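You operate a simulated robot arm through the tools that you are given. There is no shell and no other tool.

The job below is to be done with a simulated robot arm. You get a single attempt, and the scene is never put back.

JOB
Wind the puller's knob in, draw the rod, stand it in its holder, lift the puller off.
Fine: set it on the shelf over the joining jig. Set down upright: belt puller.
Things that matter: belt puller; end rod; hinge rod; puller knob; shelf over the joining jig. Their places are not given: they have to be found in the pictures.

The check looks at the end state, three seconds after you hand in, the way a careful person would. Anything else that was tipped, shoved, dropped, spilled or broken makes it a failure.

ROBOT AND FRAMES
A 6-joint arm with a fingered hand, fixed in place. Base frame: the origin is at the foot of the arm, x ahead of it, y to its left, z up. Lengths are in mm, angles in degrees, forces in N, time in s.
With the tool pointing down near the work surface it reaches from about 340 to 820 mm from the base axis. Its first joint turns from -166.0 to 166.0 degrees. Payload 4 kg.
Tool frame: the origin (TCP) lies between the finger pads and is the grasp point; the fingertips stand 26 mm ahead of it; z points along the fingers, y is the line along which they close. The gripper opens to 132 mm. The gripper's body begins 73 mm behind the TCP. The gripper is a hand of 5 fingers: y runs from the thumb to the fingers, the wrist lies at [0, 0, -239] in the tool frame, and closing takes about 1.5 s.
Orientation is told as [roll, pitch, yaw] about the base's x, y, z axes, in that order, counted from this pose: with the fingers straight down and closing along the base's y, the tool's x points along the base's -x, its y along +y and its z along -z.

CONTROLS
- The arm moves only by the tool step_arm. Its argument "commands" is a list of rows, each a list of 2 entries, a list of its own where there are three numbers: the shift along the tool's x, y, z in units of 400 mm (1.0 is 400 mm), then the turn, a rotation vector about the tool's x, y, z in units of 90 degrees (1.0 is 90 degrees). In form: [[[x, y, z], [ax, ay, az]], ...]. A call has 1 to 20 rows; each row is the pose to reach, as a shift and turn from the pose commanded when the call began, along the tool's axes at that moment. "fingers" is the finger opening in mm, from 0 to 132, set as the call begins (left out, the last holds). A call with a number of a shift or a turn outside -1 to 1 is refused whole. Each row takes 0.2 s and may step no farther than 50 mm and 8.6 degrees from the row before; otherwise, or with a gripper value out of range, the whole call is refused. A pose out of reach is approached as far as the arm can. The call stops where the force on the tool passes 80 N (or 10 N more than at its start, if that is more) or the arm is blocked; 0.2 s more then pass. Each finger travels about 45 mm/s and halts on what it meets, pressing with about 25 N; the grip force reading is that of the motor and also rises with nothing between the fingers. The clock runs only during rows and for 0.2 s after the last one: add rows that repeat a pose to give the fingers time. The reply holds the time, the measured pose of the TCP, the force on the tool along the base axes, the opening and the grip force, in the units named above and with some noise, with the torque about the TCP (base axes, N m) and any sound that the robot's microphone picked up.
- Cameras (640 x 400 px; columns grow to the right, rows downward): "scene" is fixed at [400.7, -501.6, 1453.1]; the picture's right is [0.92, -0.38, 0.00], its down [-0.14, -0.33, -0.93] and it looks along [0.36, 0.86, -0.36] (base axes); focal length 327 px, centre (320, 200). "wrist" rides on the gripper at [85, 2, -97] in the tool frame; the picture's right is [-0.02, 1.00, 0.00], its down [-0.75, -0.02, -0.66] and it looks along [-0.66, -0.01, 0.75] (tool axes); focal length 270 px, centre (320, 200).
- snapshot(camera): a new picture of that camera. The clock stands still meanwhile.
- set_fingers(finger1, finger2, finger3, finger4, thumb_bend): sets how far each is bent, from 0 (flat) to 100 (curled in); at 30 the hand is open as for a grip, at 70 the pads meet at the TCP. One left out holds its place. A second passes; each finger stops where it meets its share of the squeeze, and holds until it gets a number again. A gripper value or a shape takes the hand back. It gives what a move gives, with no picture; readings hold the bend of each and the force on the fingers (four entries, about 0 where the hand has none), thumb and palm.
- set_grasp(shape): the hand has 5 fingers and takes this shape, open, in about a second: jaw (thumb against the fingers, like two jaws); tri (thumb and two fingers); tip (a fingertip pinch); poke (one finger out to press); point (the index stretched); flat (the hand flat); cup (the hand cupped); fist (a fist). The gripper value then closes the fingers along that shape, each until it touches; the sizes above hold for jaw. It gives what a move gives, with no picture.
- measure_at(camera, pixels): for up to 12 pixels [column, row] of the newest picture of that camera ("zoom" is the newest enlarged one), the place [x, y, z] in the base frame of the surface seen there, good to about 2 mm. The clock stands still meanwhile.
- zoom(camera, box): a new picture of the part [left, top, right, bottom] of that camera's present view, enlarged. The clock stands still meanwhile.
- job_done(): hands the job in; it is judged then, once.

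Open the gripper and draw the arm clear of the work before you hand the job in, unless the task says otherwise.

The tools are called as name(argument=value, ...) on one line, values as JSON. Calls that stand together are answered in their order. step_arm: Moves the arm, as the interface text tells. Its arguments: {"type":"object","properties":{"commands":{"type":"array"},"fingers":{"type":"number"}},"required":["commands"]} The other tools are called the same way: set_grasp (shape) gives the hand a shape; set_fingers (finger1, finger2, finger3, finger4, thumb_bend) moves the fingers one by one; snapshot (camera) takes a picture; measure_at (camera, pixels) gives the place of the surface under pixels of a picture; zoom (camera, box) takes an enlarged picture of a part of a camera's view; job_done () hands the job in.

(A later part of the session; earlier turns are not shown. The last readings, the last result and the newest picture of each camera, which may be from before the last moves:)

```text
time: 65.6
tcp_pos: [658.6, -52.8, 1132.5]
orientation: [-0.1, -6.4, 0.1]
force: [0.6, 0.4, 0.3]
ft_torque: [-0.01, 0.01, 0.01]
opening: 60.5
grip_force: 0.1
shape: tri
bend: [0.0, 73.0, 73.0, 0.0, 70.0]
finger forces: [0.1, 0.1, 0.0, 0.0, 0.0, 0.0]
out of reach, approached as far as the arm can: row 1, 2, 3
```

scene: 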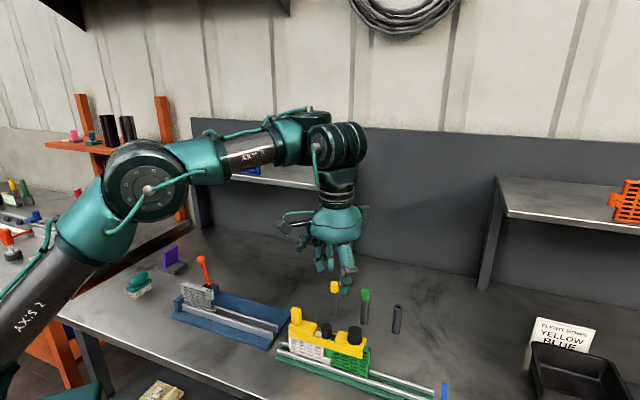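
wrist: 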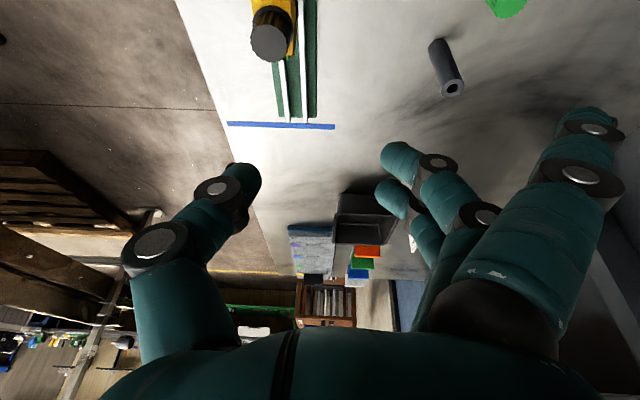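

Positions near here that should be easy are refused, so the arm may have slid into an awkward wrist branch. I try returning to the earlier good pose (540,-78,1065), yaw 46.7, level.

step_arm(commands=[[[0.0448, -0.009, 0.0192], [-0.0041, 0.0096, -0.074]], [[0.0896, -0.018, 0.0385], [-0.0083, 0.0191, -0.148]], [[0.1344, -0.027, 0.0577], [-0.0124, 0.0287, -0.222]], [[0.1791, -0.036, 0.077], [-0.0166, 0.0383, -0.296]], [[0.2239, -0.045, 0.0962], [-0.0207, 0.0479, -0.37]], [[0.2687, -0.054, 0.1155], [-0.0249, 0.0574, -0.444]], [[0.3135, -0.063, 0.1347], [-0.029, 0.067, -0.518]], [[0.3135, -0.063, 0.1347], [-0.029, 0.067, -0.518]]])

snapshot(camera="scene")

```text
time: 67.4
tcp_pos: [540.3, -78.5, 1063.0]
orientation: [-1.2, -0.9, 46.8]
force: [0.2, -0.4, -0.2]
ft_torque: [-0.01, -0.02, -0.04]
opening: 60.3
grip_force: 0.0
shape: tri
bend: [0.0, 73.0, 73.0, 0.0, 70.0]
finger forces: [0.0, 0.0, 0.1, 0.0, 0.0, 0.0]
out of reach, approached as far as the arm can: row 1, 2, 3
```

```text
taken
```

scene: 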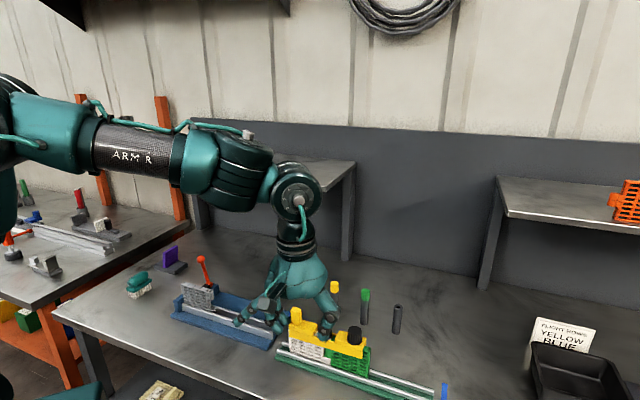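

The good configuration is back. I now probe stage by stage: first level at (600,0,1050) with yaw 0.

step_arm(commands=[[[-0.0353, 0.0037, 0.0046], [-0.0012, 0.0021, 0.0743]], [[-0.0705, 0.0074, 0.0093], [-0.0025, 0.0043, 0.1486]], [[-0.1058, 0.0111, 0.0139], [-0.0037, 0.0064, 0.2229]], [[-0.141, 0.0147, 0.0186], [-0.0049, 0.0086, 0.2971]], [[-0.1763, 0.0184, 0.0232], [-0.0061, 0.0107, 0.3714]], [[-0.2115, 0.0221, 0.0279], [-0.0074, 0.0129, 0.4457]], [[-0.2468, 0.0258, 0.0325], [-0.0086, 0.015, 0.52]], [[-0.2468, 0.0258, 0.0325], [-0.0086, 0.015, 0.52]]])

step_arm(commands=[[[0, 0, 0], [0, -0.0444, 0]], [[0, 0, 0], [0, -0.0889, 0]], [[0, 0, 0], [0, -0.0889, 0]]])

```text
time: 69.2
tcp_pos: [601.3, 2.1, 1051.7]
orientation: [0.1, 0.0, -0.2]
force: [0.0, -0.5, 0.7]
ft_torque: [-0.02, 0.01, -0.01]
opening: 59.9
grip_force: 0.0
shape: tri
bend: [0.0, 73.0, 73.0, 0.0, 70.0]
finger forces: [0.1, 0.1, 0.0, 0.0, 0.0, 0.1]
```

```text
time: 70.0
tcp_pos: [601.6, 2.1, 1050.9]
orientation: [0.1, -8.0, -0.1]
force: [-0.6, -0.6, -0.9]
ft_torque: [-0.01, -0.01, -0.01]
opening: 60.1
grip_force: 0.1
shape: tri
bend: [0.0, 73.0, 73.0, 0.0, 70.0]
finger forces: [0.0, 0.0, 0.1, 0.1, 0.0, 0.0]
```

Here the outward tilt works (pitch -8°). I continue tilting to ≈-24° at the same place to see how far it goes.

step_arm(commands=[[[0, 0, 0], [0, -0.0444, 0]], [[0, 0, 0], [0, -0.0889, 0]], [[0, 0, 0], [0, -0.1333, 0]], [[0, 0, 0], [0, -0.1778, 0]], [[0, 0, 0], [0, -0.1778, 0]]])

snapshot(camera="scene")

```text
time: 71.2
tcp_pos: [600.8, -0.3, 1051.6]
orientation: [0.2, -24.1, -0.1]
force: [-0.3, 0.3, -0.2]
ft_torque: [0.01, 0.02, 0.02]
opening: 60.1
grip_force: 0.1
shape: tri
bend: [0.0, 73.0, 73.0, 0.0, 70.0]
finger forces: [0.0, 0.0, 0.0, 0.0, 0.1, 0.1]
```

```text
taken
```

scene: 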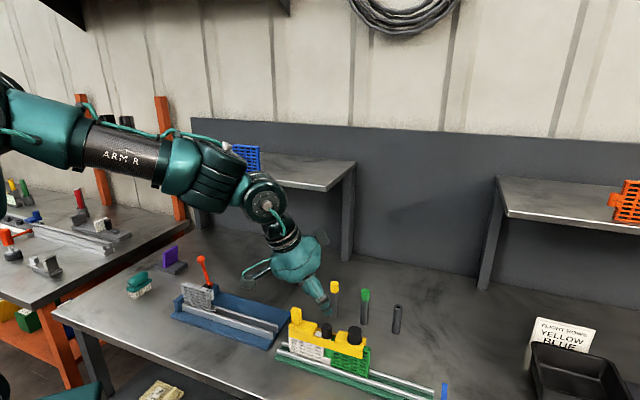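

The good branch has a high elbow and allows tilts; the earlier overstretch had flipped it, so I will avoid any overreach. I now move to the tilted pre-grasp over the rod head (yaw -43, tilt 22, TCP (636.5,39.3,1010)).

step_arm(commands=[[[-0.0065, 0.0164, 0.0219], [0.0312, 0.0037, 0.0733]], [[-0.013, 0.0328, 0.0438], [0.0623, 0.0074, 0.1465]], [[-0.0195, 0.0492, 0.0657], [0.0935, 0.0112, 0.2198]], [[-0.026, 0.0655, 0.0875], [0.1247, 0.0149, 0.2931]], [[-0.0325, 0.0819, 0.1094], [0.1558, 0.0186, 0.3663]], [[-0.039, 0.0983, 0.1313], [0.187, 0.0223, 0.4396]], [[-0.039, 0.0983, 0.1313], [0.187, 0.0223, 0.4396]]])

snapshot(camera="wrist")

zoom(camera="scene", box=[250, 230, 410, 370])

```text
time: 72.8
tcp_pos: [636.6, 39.9, 1008.5]
orientation: [0.1, -21.9, -43.2]
force: [0.3, -0.5, -0.3]
ft_torque: [0.0, -0.01, -0.02]
opening: 60.4
grip_force: 0.1
shape: tri
bend: [0.0, 73.0, 73.0, 0.0, 70.0]
finger forces: [0.0, 0.1, 0.1, 0.0, 0.0, 0.0]
```

```text
taken
```

wrist: 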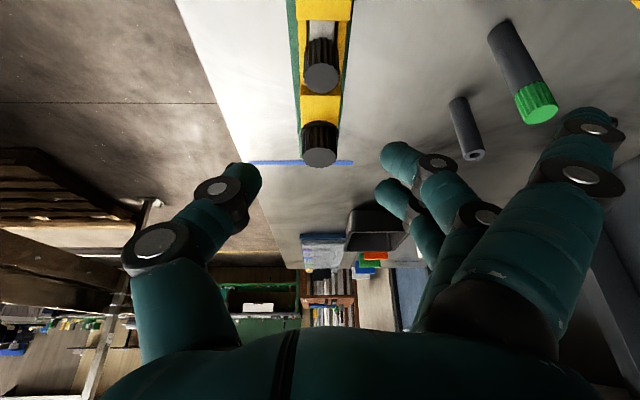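

```text
2.86 times, centred on (330, 300) of scene
```

zoom: 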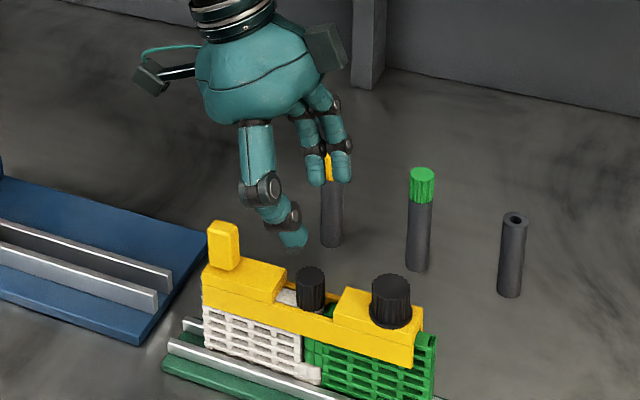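

Reached the tilted pre-grasp exactly. The head appears at (321,72) and the knob at (320,150); I zoom and measure the head precisely.

zoom(camera="wrist", box=[270, 0, 370, 180])

measure_at(camera="wrist", pixels=[[307, 77], [336, 77], [321, 68], [321, 88], [321, 78], [306, 157], [334, 157], [320, 149], [320, 165], [323, 10], [320, 110], [310, 100]])

```text
2.22 times, centred on (320, 90) of wrist
```

zoom: 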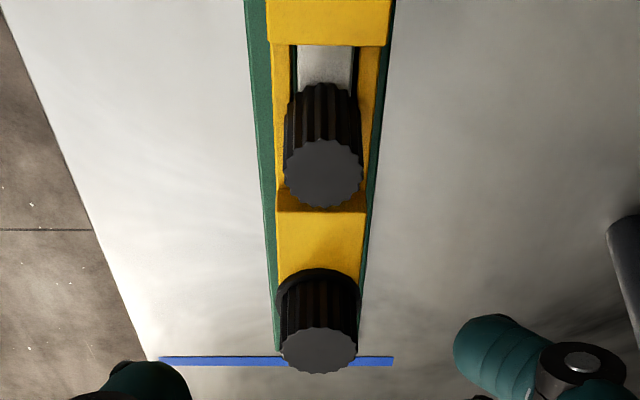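

```text
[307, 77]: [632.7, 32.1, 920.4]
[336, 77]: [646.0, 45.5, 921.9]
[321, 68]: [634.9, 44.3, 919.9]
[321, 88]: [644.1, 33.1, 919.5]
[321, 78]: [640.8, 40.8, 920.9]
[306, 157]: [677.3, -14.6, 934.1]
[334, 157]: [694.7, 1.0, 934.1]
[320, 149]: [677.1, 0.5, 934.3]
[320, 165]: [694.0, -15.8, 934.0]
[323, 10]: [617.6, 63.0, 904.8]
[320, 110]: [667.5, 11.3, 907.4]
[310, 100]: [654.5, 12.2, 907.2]
```

Head axis is at ≈(639.7,38.9). I descend vertically to TCP ≈(636.2,42.2,927) with opening 52, keeping the tilt.

step_arm(commands=[[[0.0161, 0.0007, 0.0374], [0, 0, 0]], [[0.0323, 0.0014, 0.0749], [0, 0, 0]], [[0.0484, 0.0021, 0.1123], [0, 0, 0]], [[0.0646, 0.0028, 0.1498], [0, 0, 0]], [[0.0807, 0.0035, 0.1872], [0, 0, 0]], [[0.0807, 0.0035, 0.1872], [0, 0, 0]]], fingers=52)

snapshot(camera="wrist")

zoom(camera="scene", box=[270, 270, 390, 370])

```text
time: 74.2
tcp_pos: [636.8, 43.9, 928.2]
orientation: [0.1, -21.9, -43.2]
force: [-0.5, -0.6, 0.4]
ft_torque: [-0.04, 0.04, 0.01]
opening: 52.9
grip_force: 0.1
shape: tri
bend: [0.0, 73.0, 73.0, 0.0, 70.0]
finger forces: [0.1, 0.0, 0.1, 0.1, 0.1, 0.0]
```

```text
taken
```

wrist: 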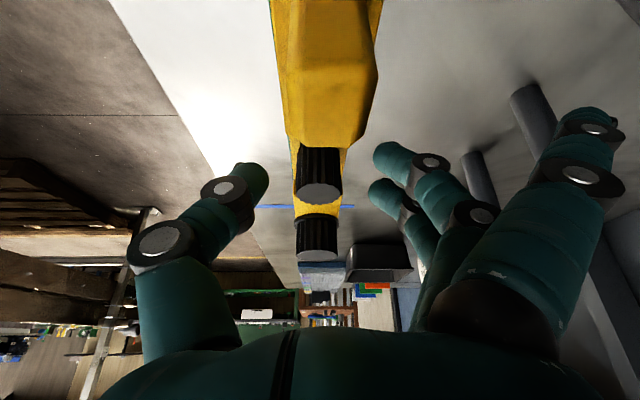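

```text
4.00 times, centred on (330, 320) of scene
```

zoom: 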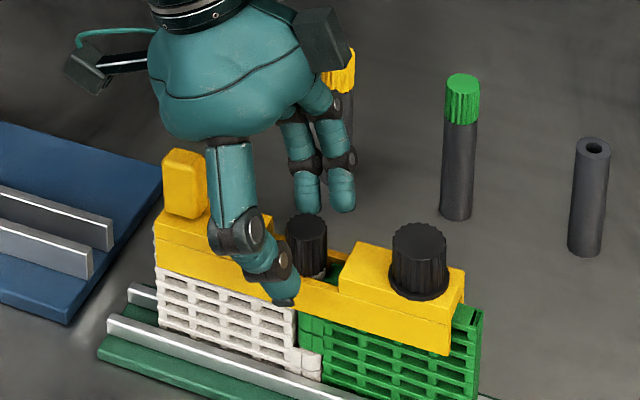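

Head centred at (319,190) between thumb and fingers, no contact. I close the grip on it.

step_arm(commands=[[[0, 0, 0], [0, 0, 0]], [[0, 0, 0], [0, 0, 0]], [[0, 0, 0], [0, 0, 0]], [[0, 0, 0], [0, 0, 0]], [[0, 0, 0], [0, 0, 0]], [[0, 0, 0], [0, 0, 0]], [[0, 0, 0], [0, 0, 0]]], fingers=5)

set_fingers(finger1=0, finger4=0)

snapshot(camera="wrist")

zoom(camera="scene", box=[270, 270, 390, 370])

```text
time: 75.8
tcp_pos: [636.1, 42.9, 927.5]
orientation: [0.2, -21.9, -43.1]
force: [-0.5, -0.2, -1.9]
ft_torque: [0.01, 0.04, -0.01]
opening: 14.0
grip_force: 25.2
shape: tri
bend: [26.0, 72.0, 72.0, 26.0, 70.0]
finger forces: [0.1, 10.1, 11.2, 0.0, 21.6, 0.0]
```

```text
time: 76.8
tcp_pos: [635.8, 43.2, 927.3]
orientation: [0.1, -21.9, -43.1]
force: [0.0, -0.3, -0.4]
ft_torque: [0.01, -0.03, -0.01]
opening: 111.9
grip_force: 21.5
shape: fingers
bend: [0.0, 72.0, 72.0, 0.0, 70.0]
finger forces: [0.0, 10.1, 11.1, 0.0, 21.6, 0.1]
```

```text
taken
```

wrist: 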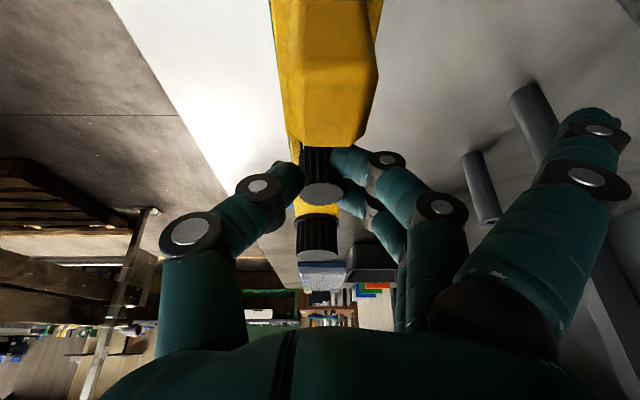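

```text
4.00 times, centred on (330, 320) of scene
```

zoom: 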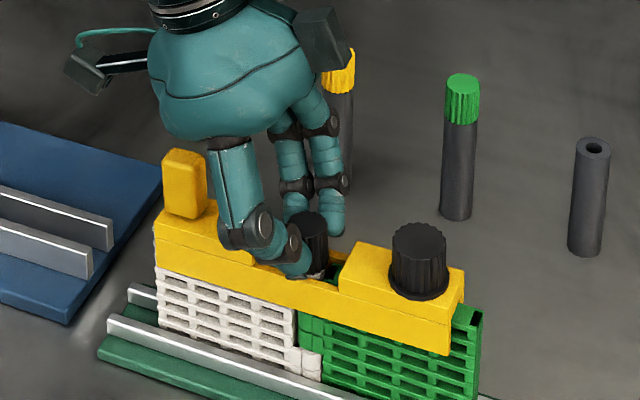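

Grip holds (10/11 vs 21.6 N). I draw the rod vertically up by 20 mm in small rows and check the forces.

step_arm(commands=[[[-0.0047, 0, -0.0116], [0, 0, 0]], [[-0.0094, 0, -0.0232], [0, 0, 0]], [[-0.0141, 0, -0.0348], [0, 0, 0]], [[-0.0188, 0, -0.0464], [0, 0, 0]]])

zoom(camera="scene", box=[270, 270, 390, 370])

```text
time: 77.8
tcp_pos: [636.6, 42.6, 947.3]
orientation: [0.0, -21.9, -43.1]
force: [0.4, -0.2, 0.6]
ft_torque: [0.02, -0.01, -0.02]
opening: 112.1
grip_force: 21.6
shape: fingers
bend: [0.0, 72.0, 72.0, 0.0, 70.0]
finger forces: [0.0, 10.3, 11.5, 0.1, 21.7, 0.0]
```

```text
4.00 times, centred on (330, 320) of scene
```

zoom: 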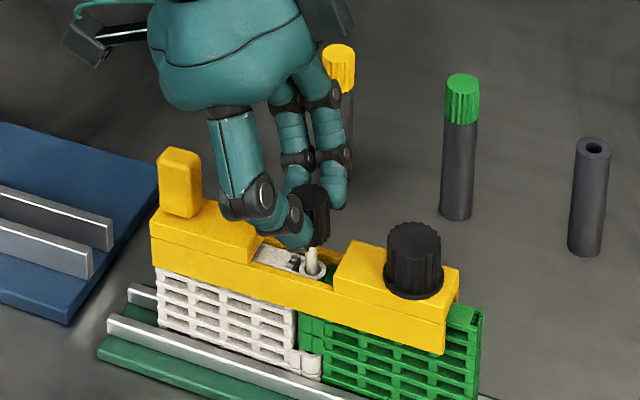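

The light rod is visible coming up out of the hinge with almost no force. I keep drawing, 40 mm more.

step_arm(commands=[[[-0.0094, 0, -0.0232], [0, 0, 0]], [[-0.0188, 0, -0.0464], [0, 0, 0]], [[-0.0281, 0, -0.0695], [0, 0, 0]], [[-0.0375, 0, -0.0927], [0, 0, 0]]])

zoom(camera="scene", box=[270, 250, 390, 370])

snapshot(camera="wrist")

```text
time: 78.8
tcp_pos: [635.2, 43.1, 988.9]
orientation: [0.1, -22.0, -43.0]
force: [-0.8, 0.4, -0.8]
ft_torque: [0.03, 0.03, 0.02]
opening: 112.0
grip_force: 22.2
shape: fingers
bend: [0.0, 72.0, 72.0, 0.0, 70.0]
finger forces: [0.0, 10.8, 11.7, 0.0, 21.7, 0.0]
```

```text
3.33 times, centred on (330, 310) of scene
```

zoom: 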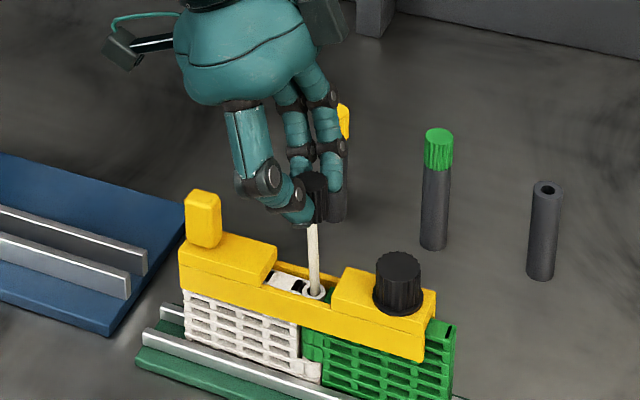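

```text
taken
```

wrist: 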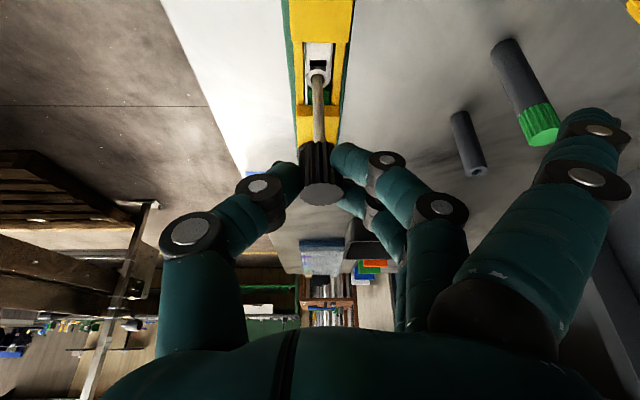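

60 mm drawn, rod visible from (320,150) down to the hinge at (318,78). I raise another 40 mm.

step_arm(commands=[[[-0.0094, 0, -0.0232], [0, 0, 0]], [[-0.0188, 0, -0.0464], [0, 0, 0]], [[-0.0281, 0, -0.0695], [0, 0, 0]], [[-0.0375, 0, -0.0927], [0, 0, 0]]])

zoom(camera="scene", box=[270, 250, 390, 370])

snapshot(camera="wrist")

```text
time: 79.8
tcp_pos: [635.1, 43.1, 1027.6]
orientation: [0.1, -22.0, -43.0]
force: [0.3, -0.1, 0.0]
ft_torque: [0.0, 0.0, 0.01]
opening: 111.9
grip_force: 22.0
shape: fingers
bend: [0.0, 72.0, 72.0, 0.0, 70.0]
finger forces: [0.0, 10.6, 11.9, 0.0, 21.7, 0.1]
```

```text
3.33 times, centred on (330, 310) of scene
```

zoom: 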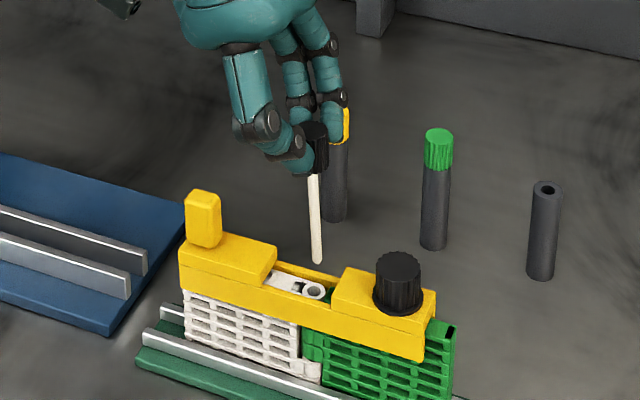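

```text
taken
```

wrist: 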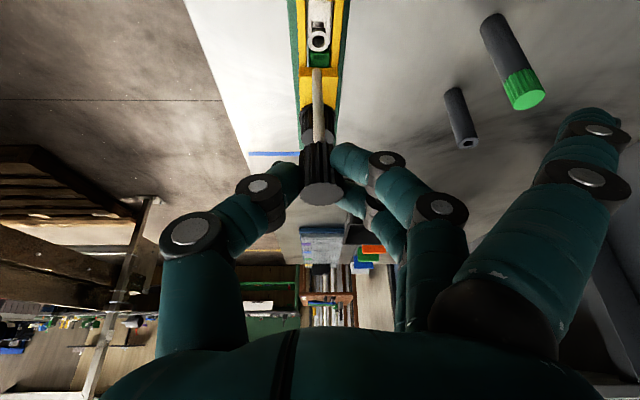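

The rod is free (tip visible at ≈(316,70), tapered). I zoom on it to measure the tip and axis for verticality.

zoom(camera="wrist", box=[270, 40, 370, 220])

measure_at(camera="wrist", pixels=[[317, 70], [317, 80], [317, 95], [317, 110], [318, 125], [319, 138], [308, 194], [337, 194], [322, 186], [322, 202], [322, 194], [316, 66]])

zoom(camera="scene", box=[300, 280, 350, 340])

```text
2.22 times, centred on (320, 130) of wrist
```

zoom: 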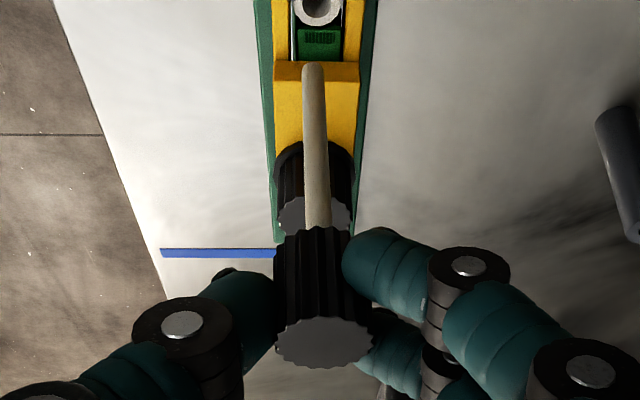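

```text
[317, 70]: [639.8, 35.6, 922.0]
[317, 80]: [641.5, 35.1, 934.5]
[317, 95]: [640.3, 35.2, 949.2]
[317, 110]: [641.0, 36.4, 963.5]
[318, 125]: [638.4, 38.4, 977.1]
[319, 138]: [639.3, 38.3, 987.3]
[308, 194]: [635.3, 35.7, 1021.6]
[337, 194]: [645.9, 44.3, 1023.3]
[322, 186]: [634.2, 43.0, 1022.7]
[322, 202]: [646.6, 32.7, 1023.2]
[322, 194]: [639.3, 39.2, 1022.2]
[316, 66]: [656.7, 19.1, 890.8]
```

```text
6.67 times, centred on (325, 310) of scene
```

zoom: 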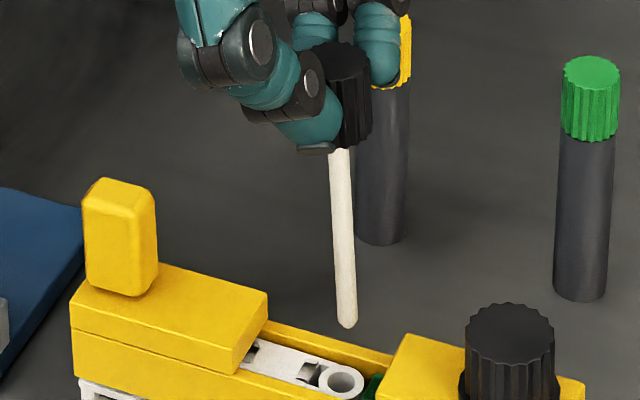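

Rod leans ≈3.4° forward and ≈1.3° to the thumb side in the hand; its axis is ≈6 mm ahead of the TCP and its tip ≈107 mm below. I carry it to a hover 45 mm short of the tube (TCP ≈(811,67,1012)), turning to yaw 4.7° and correcting the lean.

step_arm(commands=[[[-0.0351, 0.0491, 0.0203], [-0.0282, 0.0059, -0.071]], [[-0.0701, 0.0982, 0.0407], [-0.0565, 0.0118, -0.142]], [[-0.1052, 0.1473, 0.061], [-0.0847, 0.0177, -0.213]], [[-0.1403, 0.1964, 0.0813], [-0.1129, 0.0235, -0.284]], [[-0.1754, 0.2455, 0.1016], [-0.1411, 0.0294, -0.355]], [[-0.2104, 0.2946, 0.122], [-0.1694, 0.0353, -0.426]], [[-0.2455, 0.3437, 0.1423], [-0.1976, 0.0412, -0.497]], [[-0.2455, 0.3437, 0.1423], [-0.1976, 0.0412, -0.497]]])

snapshot(camera="wrist")

zoom(camera="scene", box=[320, 230, 440, 350])

```text
time: 81.6
tcp_pos: [811.4, 66.0, 1011.7]
orientation: [1.3, -18.7, 4.6]
force: [-0.2, -0.7, -1.0]
ft_torque: [-0.01, -0.01, 0.01]
opening: 111.7
grip_force: 22.8
shape: fingers
bend: [0.0, 72.0, 72.0, 0.0, 70.0]
finger forces: [0.0, 11.4, 12.2, 0.0, 21.6, 0.0]
```

```text
taken
```

wrist: 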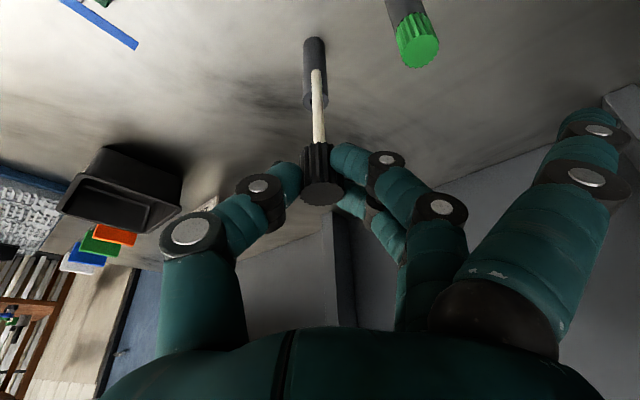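

```text
3.33 times, centred on (380, 290) of scene
```

zoom: 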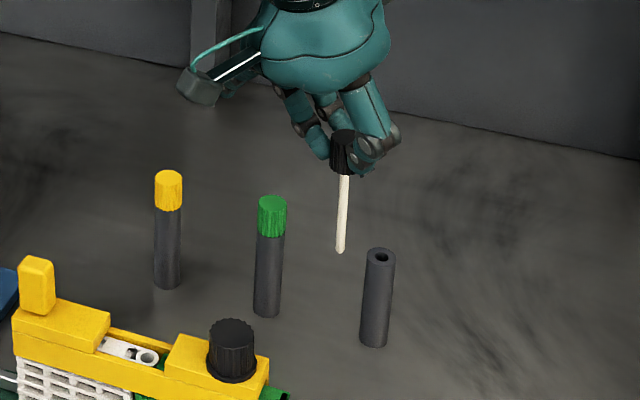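

The rod hangs nearly parallel to the tubes. I zoom in the wrist view to measure the rod line and the tube mouth together.

zoom(camera="wrist", box=[270, 20, 370, 220])

measure_at(camera="wrist", pixels=[[316, 74], [316, 82], [317, 95], [318, 110], [318, 125], [319, 138], [308, 194], [337, 194], [322, 186], [322, 202], [305, 98], [327, 98]])

```text
2.00 times, centred on (320, 120) of wrist
```

zoom: 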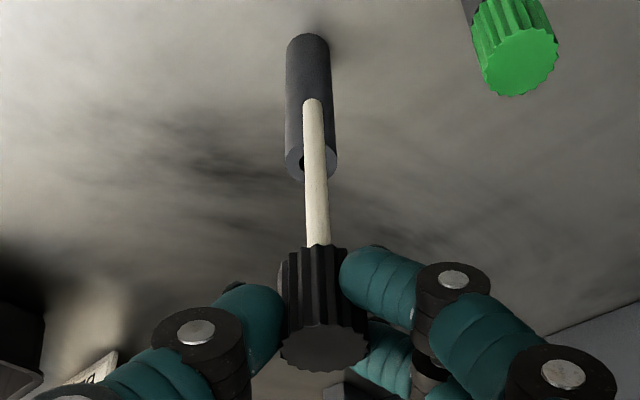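

```text
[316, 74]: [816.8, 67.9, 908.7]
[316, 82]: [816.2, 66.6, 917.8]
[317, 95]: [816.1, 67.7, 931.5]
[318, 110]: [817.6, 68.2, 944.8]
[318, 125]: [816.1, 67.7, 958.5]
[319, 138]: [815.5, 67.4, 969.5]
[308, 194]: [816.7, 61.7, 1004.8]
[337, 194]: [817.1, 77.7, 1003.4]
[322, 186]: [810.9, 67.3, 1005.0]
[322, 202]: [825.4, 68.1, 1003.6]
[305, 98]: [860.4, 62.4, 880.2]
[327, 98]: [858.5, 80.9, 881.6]
```

Rod is vertical (x≈816, y≈67.7 all along its face; axis ≈(819.8,68.1)), tube mouth at (862.4,71.5). I advance 42.6 mm outward, 3.4 mm left, 12 mm down to hover right over the mouth.

step_arm(commands=[[[-0.0229, -0.0004, 0.0157], [0, 0, 0]], [[-0.0458, -0.0008, 0.0314], [0, 0, 0]], [[-0.0687, -0.0011, 0.047], [0, 0, 0]], [[-0.0916, -0.0015, 0.0627], [0, 0, 0]], [[-0.0916, -0.0015, 0.0627], [0, 0, 0]]])

zoom(camera="wrist", box=[270, 20, 370, 220])

zoom(camera="scene", box=[370, 270, 430, 330])

```text
time: 82.8
tcp_pos: [855.1, 69.5, 999.7]
orientation: [1.4, -18.5, 4.6]
force: [0.2, -0.5, -1.1]
ft_torque: [-0.01, 0.01, 0.01]
opening: 111.9
grip_force: 22.8
shape: fingers
bend: [0.0, 72.0, 72.0, 0.0, 70.0]
finger forces: [0.0, 11.4, 12.4, 0.0, 21.6, 0.0]
```

```text
2.00 times, centred on (320, 120) of wrist
```

zoom: 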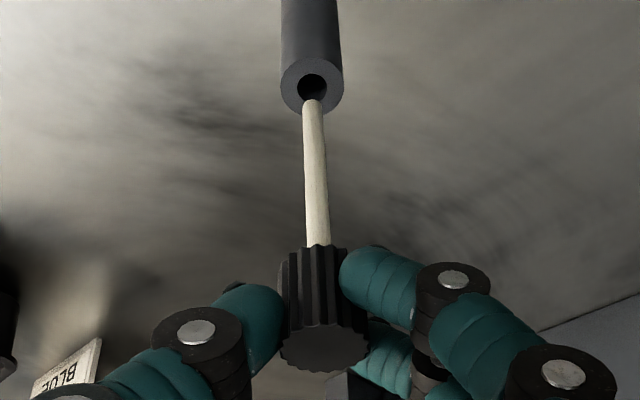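

```text
6.67 times, centred on (400, 300) of scene
```

zoom: 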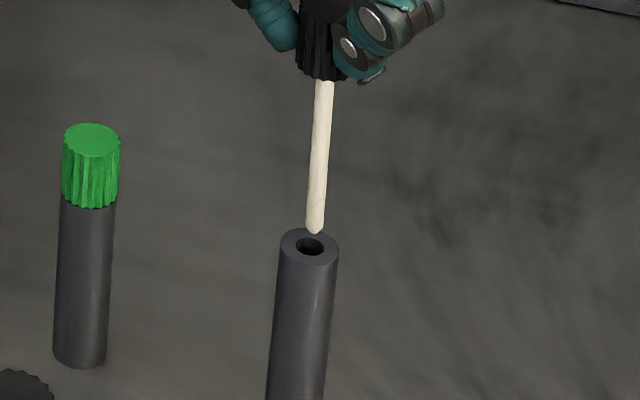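

Tip hovers just over the mouth (wrist zoom: hole (312,86), tip (312,100)). I re-zoom and measure ring and rod for the last fine correction.

zoom(camera="wrist", box=[290, 30, 350, 150])

```text
3.33 times, centred on (320, 90) of wrist
```

zoom: 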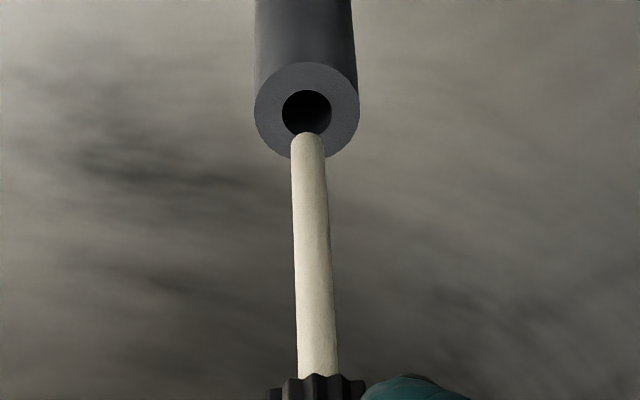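

I measure ring points and the rod's line in this zoom.

measure_at(camera="zoom", pixels=[[268, 110], [345, 110], [306, 76], [276, 138], [338, 138], [276, 84], [338, 84], [307, 142], [309, 180], [312, 240], [315, 300], [317, 350]])

```text
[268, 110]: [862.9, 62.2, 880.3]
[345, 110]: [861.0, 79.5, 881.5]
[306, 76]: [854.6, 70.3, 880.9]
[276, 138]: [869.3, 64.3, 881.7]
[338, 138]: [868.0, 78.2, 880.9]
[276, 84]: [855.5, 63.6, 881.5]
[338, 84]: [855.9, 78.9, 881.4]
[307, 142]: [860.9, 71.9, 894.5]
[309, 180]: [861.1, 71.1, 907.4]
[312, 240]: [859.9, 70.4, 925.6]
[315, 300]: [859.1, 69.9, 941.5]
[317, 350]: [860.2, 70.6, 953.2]
```

Tube centre (862.1,71.1); the rod axis at the tip is ≈2–2.5 mm too far out. I correct by (-2.3,-0.5) mm and lower 12 mm slowly, watching force.

step_arm(commands=[[[0.0055, -0.0008, -0.0019], [0, 0, 0]], [[0.0087, -0.001, 0.0076], [0, 0, 0]], [[0.0119, -0.0012, 0.0171], [0, 0, 0]], [[0.0151, -0.0014, 0.0265], [0, 0, 0]]])

zoom(camera="wrist", box=[290, 30, 350, 150])

zoom(camera="scene", box=[370, 270, 430, 330])

```text
time: 83.8
tcp_pos: [852.7, 68.7, 987.0]
orientation: [1.3, -18.6, 4.6]
force: [0.7, -0.4, 0.4]
ft_torque: [-0.01, -0.01, 0.02]
opening: 111.9
grip_force: 22.9
shape: fingers
bend: [0.0, 72.0, 72.0, 0.0, 70.0]
finger forces: [0.0, 11.6, 12.6, 0.0, 21.6, 0.0]
```

```text
3.33 times, centred on (320, 90) of wrist
```

zoom: 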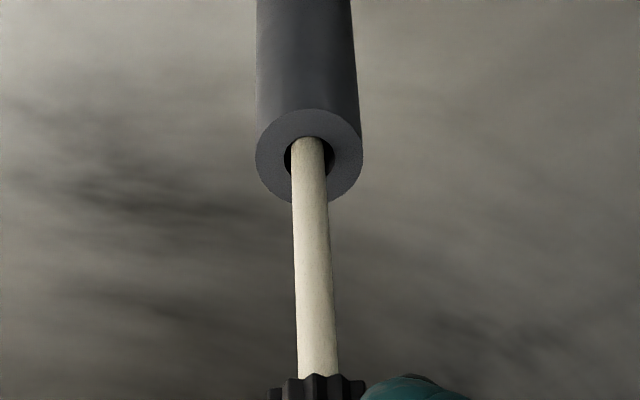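

```text
6.67 times, centred on (400, 300) of scene
```

zoom: 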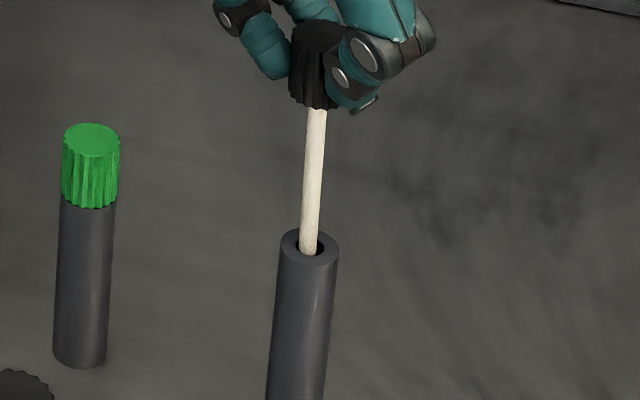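

The tip has entered the mouth (scene zoom: rod at (309,250) centred in the hole), forces ≈0. I lower 20 mm more.

step_arm(commands=[[[0.004, -0.0003, 0.0118], [0, 0, 0]], [[0.008, -0.0005, 0.0237], [0, 0, 0]], [[0.012, -0.0008, 0.0355], [0, 0, 0]], [[0.016, -0.0011, 0.0474], [0, 0, 0]]])

zoom(camera="scene", box=[370, 260, 430, 340])

```text
time: 84.8
tcp_pos: [851.5, 68.2, 968.0]
orientation: [1.4, -18.6, 4.6]
force: [0.2, 0.2, -0.3]
ft_torque: [0.06, -0.03, 0.02]
opening: 111.8
grip_force: 22.9
shape: fingers
bend: [0.0, 72.0, 72.0, 0.0, 70.0]
finger forces: [0.0, 11.7, 12.6, 0.1, 21.5, 0.1]
```

```text
5.00 times, centred on (400, 300) of scene
```

zoom: 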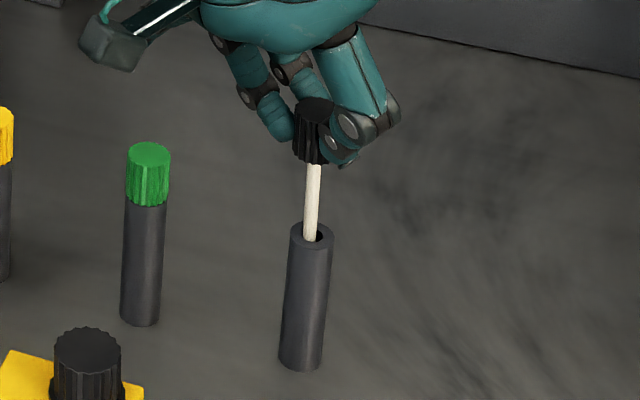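

The rod slides in freely, tube undisturbed. I lower another 30 mm.

step_arm(commands=[[[0.004, -0.0003, 0.0118], [0, 0, 0]], [[0.008, -0.0005, 0.0237], [0, 0, 0]], [[0.012, -0.0008, 0.0355], [0, 0, 0]], [[0.016, -0.0011, 0.0474], [0, 0, 0]], [[0.02, -0.0013, 0.0592], [0, 0, 0]], [[0.024, -0.0016, 0.071], [0, 0, 0]]])

zoom(camera="scene", box=[370, 260, 430, 340])

snapshot(camera="wrist")

```text
time: 86.2
tcp_pos: [853.2, 69.5, 937.6]
orientation: [1.4, -18.7, 4.7]
force: [0.4, 0.0, 0.1]
ft_torque: [0.03, -0.02, 0.0]
opening: 112.1
grip_force: 22.6
shape: fingers
bend: [0.0, 72.0, 72.0, 0.0, 70.0]
finger forces: [0.1, 11.7, 12.8, 0.0, 21.4, 0.0]
```

```text
5.00 times, centred on (400, 300) of scene
```

zoom: 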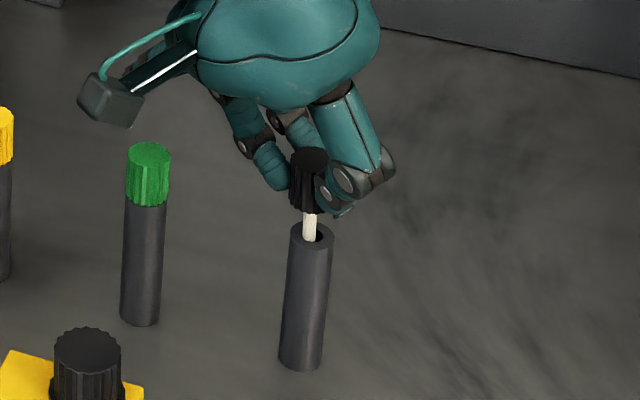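

```text
taken
```

wrist: 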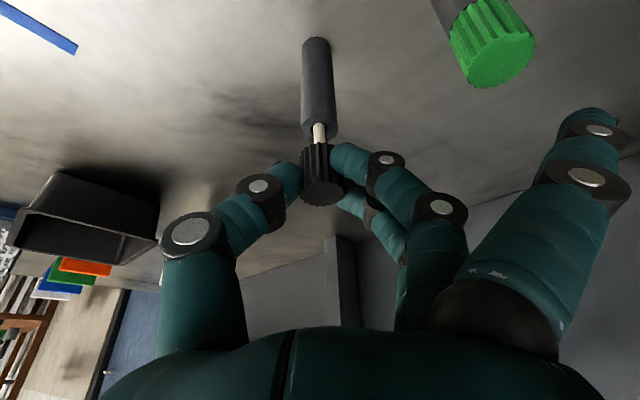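

About 22 mm remain. I lower 17 mm, then check before the final seat.

step_arm(commands=[[[0.004, -0.0003, 0.0118], [0, 0, 0]], [[0.008, -0.0005, 0.0237], [0, 0, 0]], [[0.0112, -0.0008, 0.0331], [0, 0, 0]], [[0.0136, -0.0009, 0.0402], [0, 0, 0]]])

zoom(camera="scene", box=[375, 280, 425, 330])

zoom(camera="wrist", box=[270, 80, 370, 220])

```text
time: 87.2
tcp_pos: [852.1, 69.2, 920.0]
orientation: [1.3, -18.5, 4.6]
force: [0.5, 0.1, 0.6]
ft_torque: [0.04, 0.0, 0.03]
opening: 111.7
grip_force: 23.3
shape: fingers
bend: [0.0, 72.0, 72.0, 0.0, 70.0]
finger forces: [0.0, 11.5, 13.3, 0.0, 21.4, 0.0]
```

```text
8.00 times, centred on (400, 305) of scene
```

zoom: 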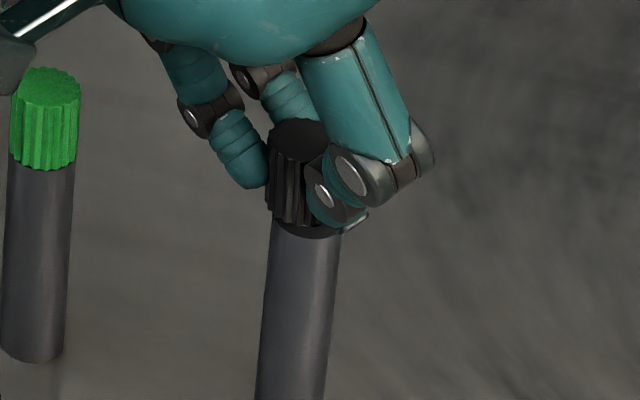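

```text
2.86 times, centred on (320, 150) of wrist
```

zoom: 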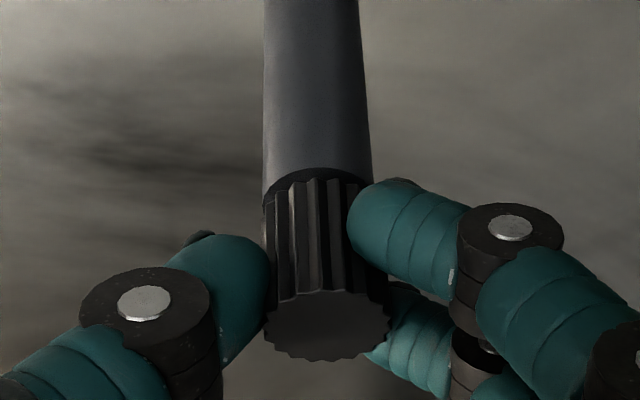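

The head is just above the tube rim. I lower 2 mm at a time, 4 mm in all, reading the force.

step_arm(commands=[[[0.0016, -0.0001, 0.0047], [0, 0, 0]]])

step_arm(commands=[[[0.0016, -0.0001, 0.0047], [0, 0, 0]]])

zoom(camera="wrist", box=[270, 80, 370, 220])

```text
time: 87.6
tcp_pos: [852.4, 68.8, 919.3]
orientation: [1.4, -18.7, 4.6]
force: [1.2, 1.2, 0.8]
ft_torque: [0.07, -0.04, 0.02]
opening: 111.7
grip_force: 23.2
shape: fingers
bend: [0.0, 72.0, 72.0, 0.0, 70.0]
finger forces: [0.0, 11.6, 13.4, 0.0, 21.2, 0.0]
```

```text
time: 88.0
tcp_pos: [852.9, 68.7, 917.1]
orientation: [1.3, -18.7, 4.6]
force: [1.0, 1.0, 0.1]
ft_torque: [0.06, -0.04, 0.01]
opening: 111.8
grip_force: 23.7
shape: fingers
bend: [0.0, 72.0, 72.0, 0.0, 70.0]
finger forces: [0.0, 11.8, 13.6, 0.0, 21.3, 0.0]
```

```text
2.86 times, centred on (320, 150) of wrist
```

zoom: 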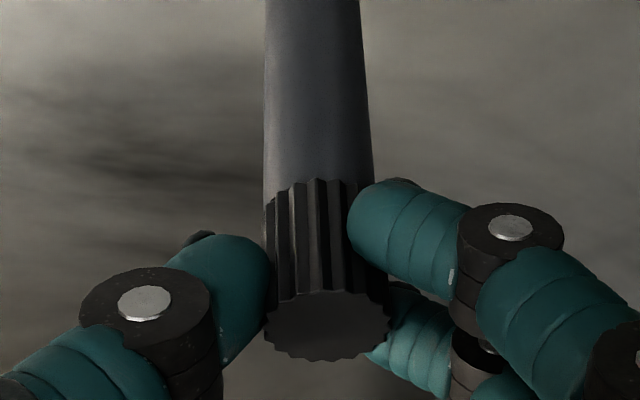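

No gap is visible any more. One more 2 mm step to feel contact.

step_arm(commands=[[[0.0016, -0.0001, 0.0047], [0, 0, 0]]])

```text
time: 88.4
tcp_pos: [853.7, 69.6, 914.4]
orientation: [1.4, -18.6, 4.6]
force: [0.9, 1.4, 1.7]
ft_torque: [0.08, -0.08, 0.0]
opening: 111.9
grip_force: 24.0
shape: fingers
bend: [0.0, 72.0, 72.0, 0.0, 70.0]
finger forces: [0.1, 11.9, 13.7, 0.1, 21.7, 0.0]
```

Contact is just beginning (1.7 N). I release: fingers 2, 3 and thumb to 52.

set_fingers(finger2=52, finger3=52, thumb_bend=52)

snapshot(camera="wrist")

zoom(camera="scene", box=[370, 260, 430, 340])

```text
time: 89.4
tcp_pos: [852.9, 69.0, 914.5]
orientation: [1.4, -18.6, 4.6]
force: [-0.6, -0.9, 0.1]
ft_torque: [0.01, 0.01, 0.03]
opening: 132.9
grip_force: 0.0
shape: fingers
bend: [0.0, 52.0, 52.0, 0.0, 52.0]
finger forces: [0.0, 0.0, 0.0, 0.0, 0.1, 0.0]
```

```text
taken
```

wrist: 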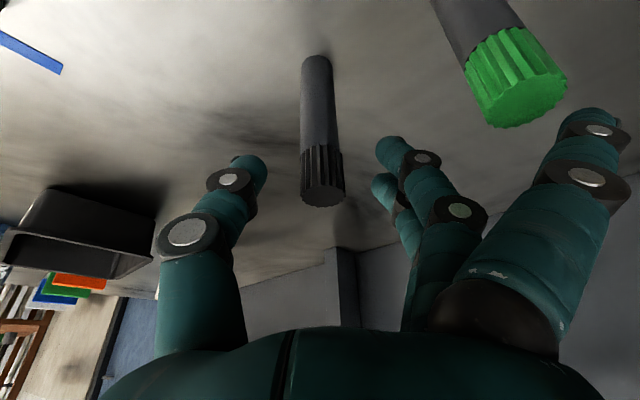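

```text
5.00 times, centred on (400, 300) of scene
```

zoom: 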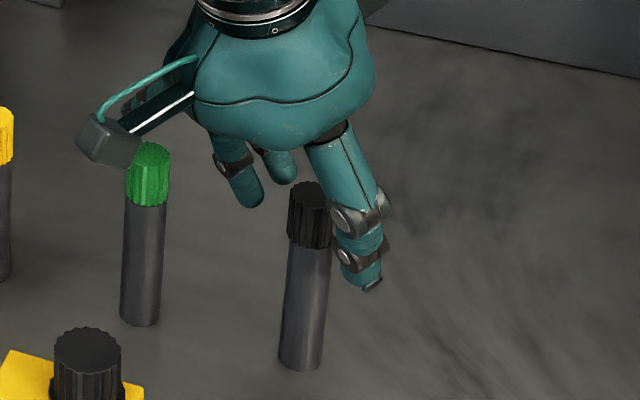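

The rod stands in its holder, seated. I lift the hand straight up 75 mm, then draw inward.

step_arm(commands=[[[-0.0128, 0.0009, -0.0379], [0, 0, 0]], [[-0.0256, 0.0017, -0.0758], [0, 0, 0]], [[-0.0385, 0.0026, -0.1136], [0, 0, 0]], [[-0.0513, 0.0034, -0.1515], [0, 0, 0]], [[-0.0601, 0.004, -0.1776], [0, 0, 0]]])

step_arm(commands=[[[0.09, 0.01, -0.03], [0, 0, 0]], [[0.18, 0.02, -0.06], [0, 0, 0]], [[0.27, 0.03, -0.09], [0, 0, 0]], [[0.36, 0.04, -0.12], [0, 0, 0]], [[0.4, 0.04, -0.135], [0, 0, 0]]])

snapshot(camera="scene")

snapshot(camera="wrist")

```text
time: 90.6
tcp_pos: [851.4, 68.7, 988.9]
orientation: [1.4, -18.5, 4.6]
force: [-0.2, 0.1, -1.0]
ft_torque: [0.0, -0.01, 0.02]
opening: 132.9
grip_force: 0.0
shape: fingers
bend: [0.0, 52.0, 52.0, 0.0, 52.0]
finger forces: [0.0, 0.0, 0.0, 0.0, 0.1, 0.1]
```

```text
time: 91.8
tcp_pos: [683.7, 70.3, 990.5]
orientation: [1.5, -18.7, 4.7]
force: [-0.8, -0.8, 0.5]
ft_torque: [0.02, 0.02, -0.01]
opening: 133.0
grip_force: 0.1
shape: fingers
bend: [0.0, 52.0, 52.0, 0.0, 52.0]
finger forces: [0.0, 0.0, 0.0, 0.0, 0.1, 0.1]
```

```text
taken
```

scene: 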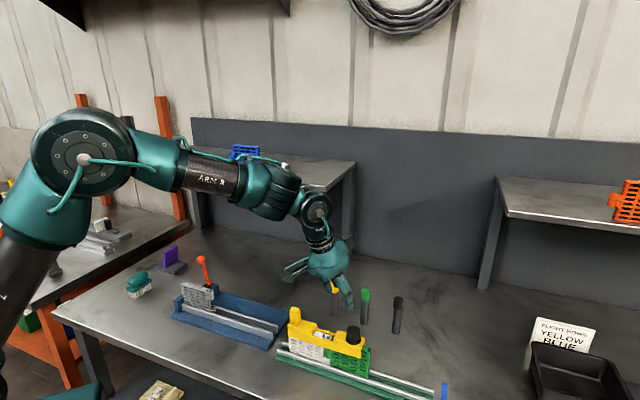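

```text
taken
```

wrist: 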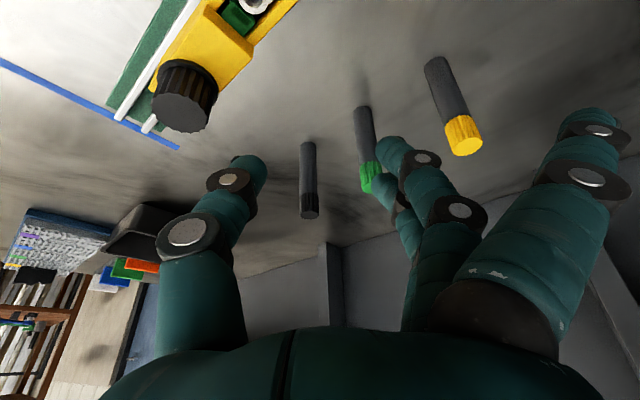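

The rod is upright in its holder and the hand is clear. For planning the shelf reach I measure the arm's elbow, forearm and upper-arm points in the scene picture.

measure_at(camera="scene", pixels=[[83, 158], [120, 158], [60, 200], [35, 240], [10, 290], [20, 200], [200, 175], [262, 195], [318, 208], [320, 245], [85, 120], [85, 190]])

zoom(camera="scene", box=[0, 80, 360, 330])

```text
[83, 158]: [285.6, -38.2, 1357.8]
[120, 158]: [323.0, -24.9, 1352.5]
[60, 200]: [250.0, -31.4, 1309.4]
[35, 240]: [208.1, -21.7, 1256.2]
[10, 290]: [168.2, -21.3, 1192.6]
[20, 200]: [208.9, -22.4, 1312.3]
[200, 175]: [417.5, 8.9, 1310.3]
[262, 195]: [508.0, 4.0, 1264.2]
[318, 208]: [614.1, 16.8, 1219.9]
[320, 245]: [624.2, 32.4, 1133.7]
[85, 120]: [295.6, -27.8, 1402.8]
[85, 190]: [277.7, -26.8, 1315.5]
```

```text
1.60 times, centred on (180, 205) of scene
```

zoom: 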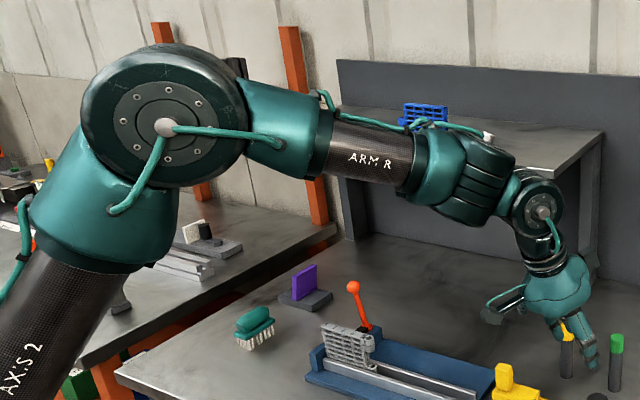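

Geometry fits a shoulder near z≈970 and ≈838 mm to the wrist, so for the shelf the hand must lean ≈35° with the bar pointing outward. Next I level the hand above the puller, yaw -43, to view it and then probe the far wrist rotation.

step_arm(commands=[[[0.007, -0.0159, -0.0327], [0.0146, 0.027, 0.0754]], [[0.014, -0.0319, -0.0654], [0.0291, 0.0539, 0.1508]], [[0.021, -0.0478, -0.0981], [0.0437, 0.0809, 0.2262]], [[0.028, -0.0637, -0.1309], [0.0583, 0.1079, 0.3016]], [[0.035, -0.0796, -0.1636], [0.0729, 0.1349, 0.377]], [[0.042, -0.0956, -0.1963], [0.0874, 0.1618, 0.4524]], [[0.049, -0.1115, -0.229], [0.102, 0.1888, 0.5278]], [[0.049, -0.1115, -0.229], [0.102, 0.1888, 0.5278]]])

step_arm(commands=[[[0, 0, 0], [0, 0, 0.095]], [[0, 0, 0], [0, 0, 0.19]], [[0, 0, 0], [0, 0, 0.285]], [[0, 0, 0], [0, 0, 0.38]], [[0, 0, 0], [0, 0, 0.475]], [[0, 0, 0], [0, 0, 0.57]], [[0, 0, 0], [0, 0, 0.665]], [[0, 0, 0], [0, 0, 0.76]], [[0, 0, 0], [0, 0, 0.855]], [[0, 0, 0], [0, 0, 0.95]], [[0, 0, 0], [0, 0, 1.0]]])

step_arm(commands=[[[0, 0, 0], [0, 0, 0.095]], [[0, 0, 0], [0, 0, 0.19]], [[0, 0, 0], [0, 0, 0.285]], [[0, 0, 0], [0, 0, 0.38]], [[0, 0, 0], [0, 0, 0.475]]])

```text
time: 93.6
tcp_pos: [639.5, 19.3, 1070.2]
orientation: [-0.2, 0.1, -43.3]
force: [-0.3, 0.5, 0.3]
ft_torque: [0.01, -0.02, -0.02]
opening: 133.0
grip_force: 0.1
shape: fingers
bend: [0.0, 52.0, 52.0, 0.0, 52.0]
finger forces: [0.0, 0.0, 0.1, 0.0, 0.1, 0.0]
```

```text
time: 96.0
tcp_pos: [638.5, 20.5, 1069.2]
orientation: [-0.1, -0.3, -133.2]
force: [0.1, -0.9, -0.3]
ft_torque: [0.01, 0.02, 0.01]
opening: 132.8
grip_force: 0.1
shape: fingers
bend: [0.0, 52.0, 52.0, 0.0, 52.0]
finger forces: [0.0, 0.1, 0.0, 0.0, 0.1, 0.0]
```

```text
time: 97.2
tcp_pos: [639.5, 19.6, 1069.5]
orientation: [0.1, -0.1, -175.9]
force: [-0.2, -0.1, 0.3]
ft_torque: [0.01, -0.03, 0.05]
opening: 133.1
grip_force: 0.1
shape: fingers
bend: [0.0, 52.0, 52.0, 0.0, 52.0]
finger forces: [0.0, 0.0, 0.0, 0.0, 0.0, 0.0]
```

Reached yaw -176 without trouble. I continue in small steps toward -223 (=137).

step_arm(commands=[[[0, 0, 0], [0, 0, 0.08]], [[0, 0, 0], [0, 0, 0.16]], [[0, 0, 0], [0, 0, 0.24]]])

step_arm(commands=[[[0, 0, 0], [0, 0, 0.08]], [[0, 0, 0], [0, 0, 0.16]], [[0, 0, 0], [0, 0, 0.24]], [[0, 0, 0], [0, 0, 0.28]]])

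snapshot(camera="wrist")

```text
time: 98.0
tcp_pos: [639.9, 19.1, 1070.7]
orientation: [0.2, -0.1, 162.4]
force: [0.4, 0.9, 0.7]
ft_torque: [0.03, 0.02, 0.01]
opening: 133.2
grip_force: 0.2
shape: fingers
bend: [0.0, 52.0, 52.0, 0.0, 52.0]
finger forces: [0.0, 0.0, 0.0, 0.0, 0.0, 0.1]
```

```text
time: 99.0
tcp_pos: [639.5, 20.1, 1069.5]
orientation: [0.2, 0.0, 137.3]
force: [0.0, -0.4, -0.2]
ft_torque: [-0.02, -0.01, 0.01]
opening: 133.2
grip_force: 0.0
shape: fingers
bend: [0.0, 52.0, 52.0, 0.0, 52.0]
finger forces: [0.1, 0.0, 0.0, 0.0, 0.0, 0.0]
```

```text
taken
```

wrist: 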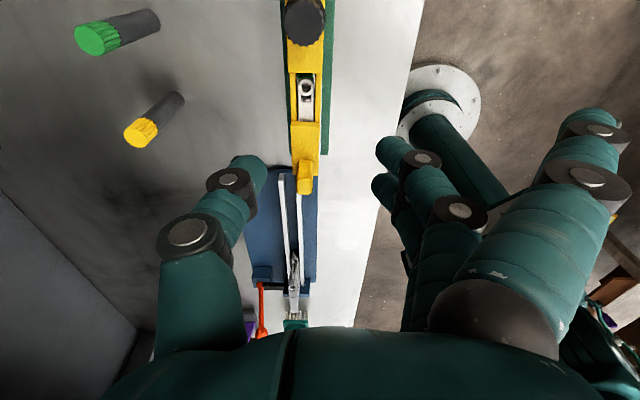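

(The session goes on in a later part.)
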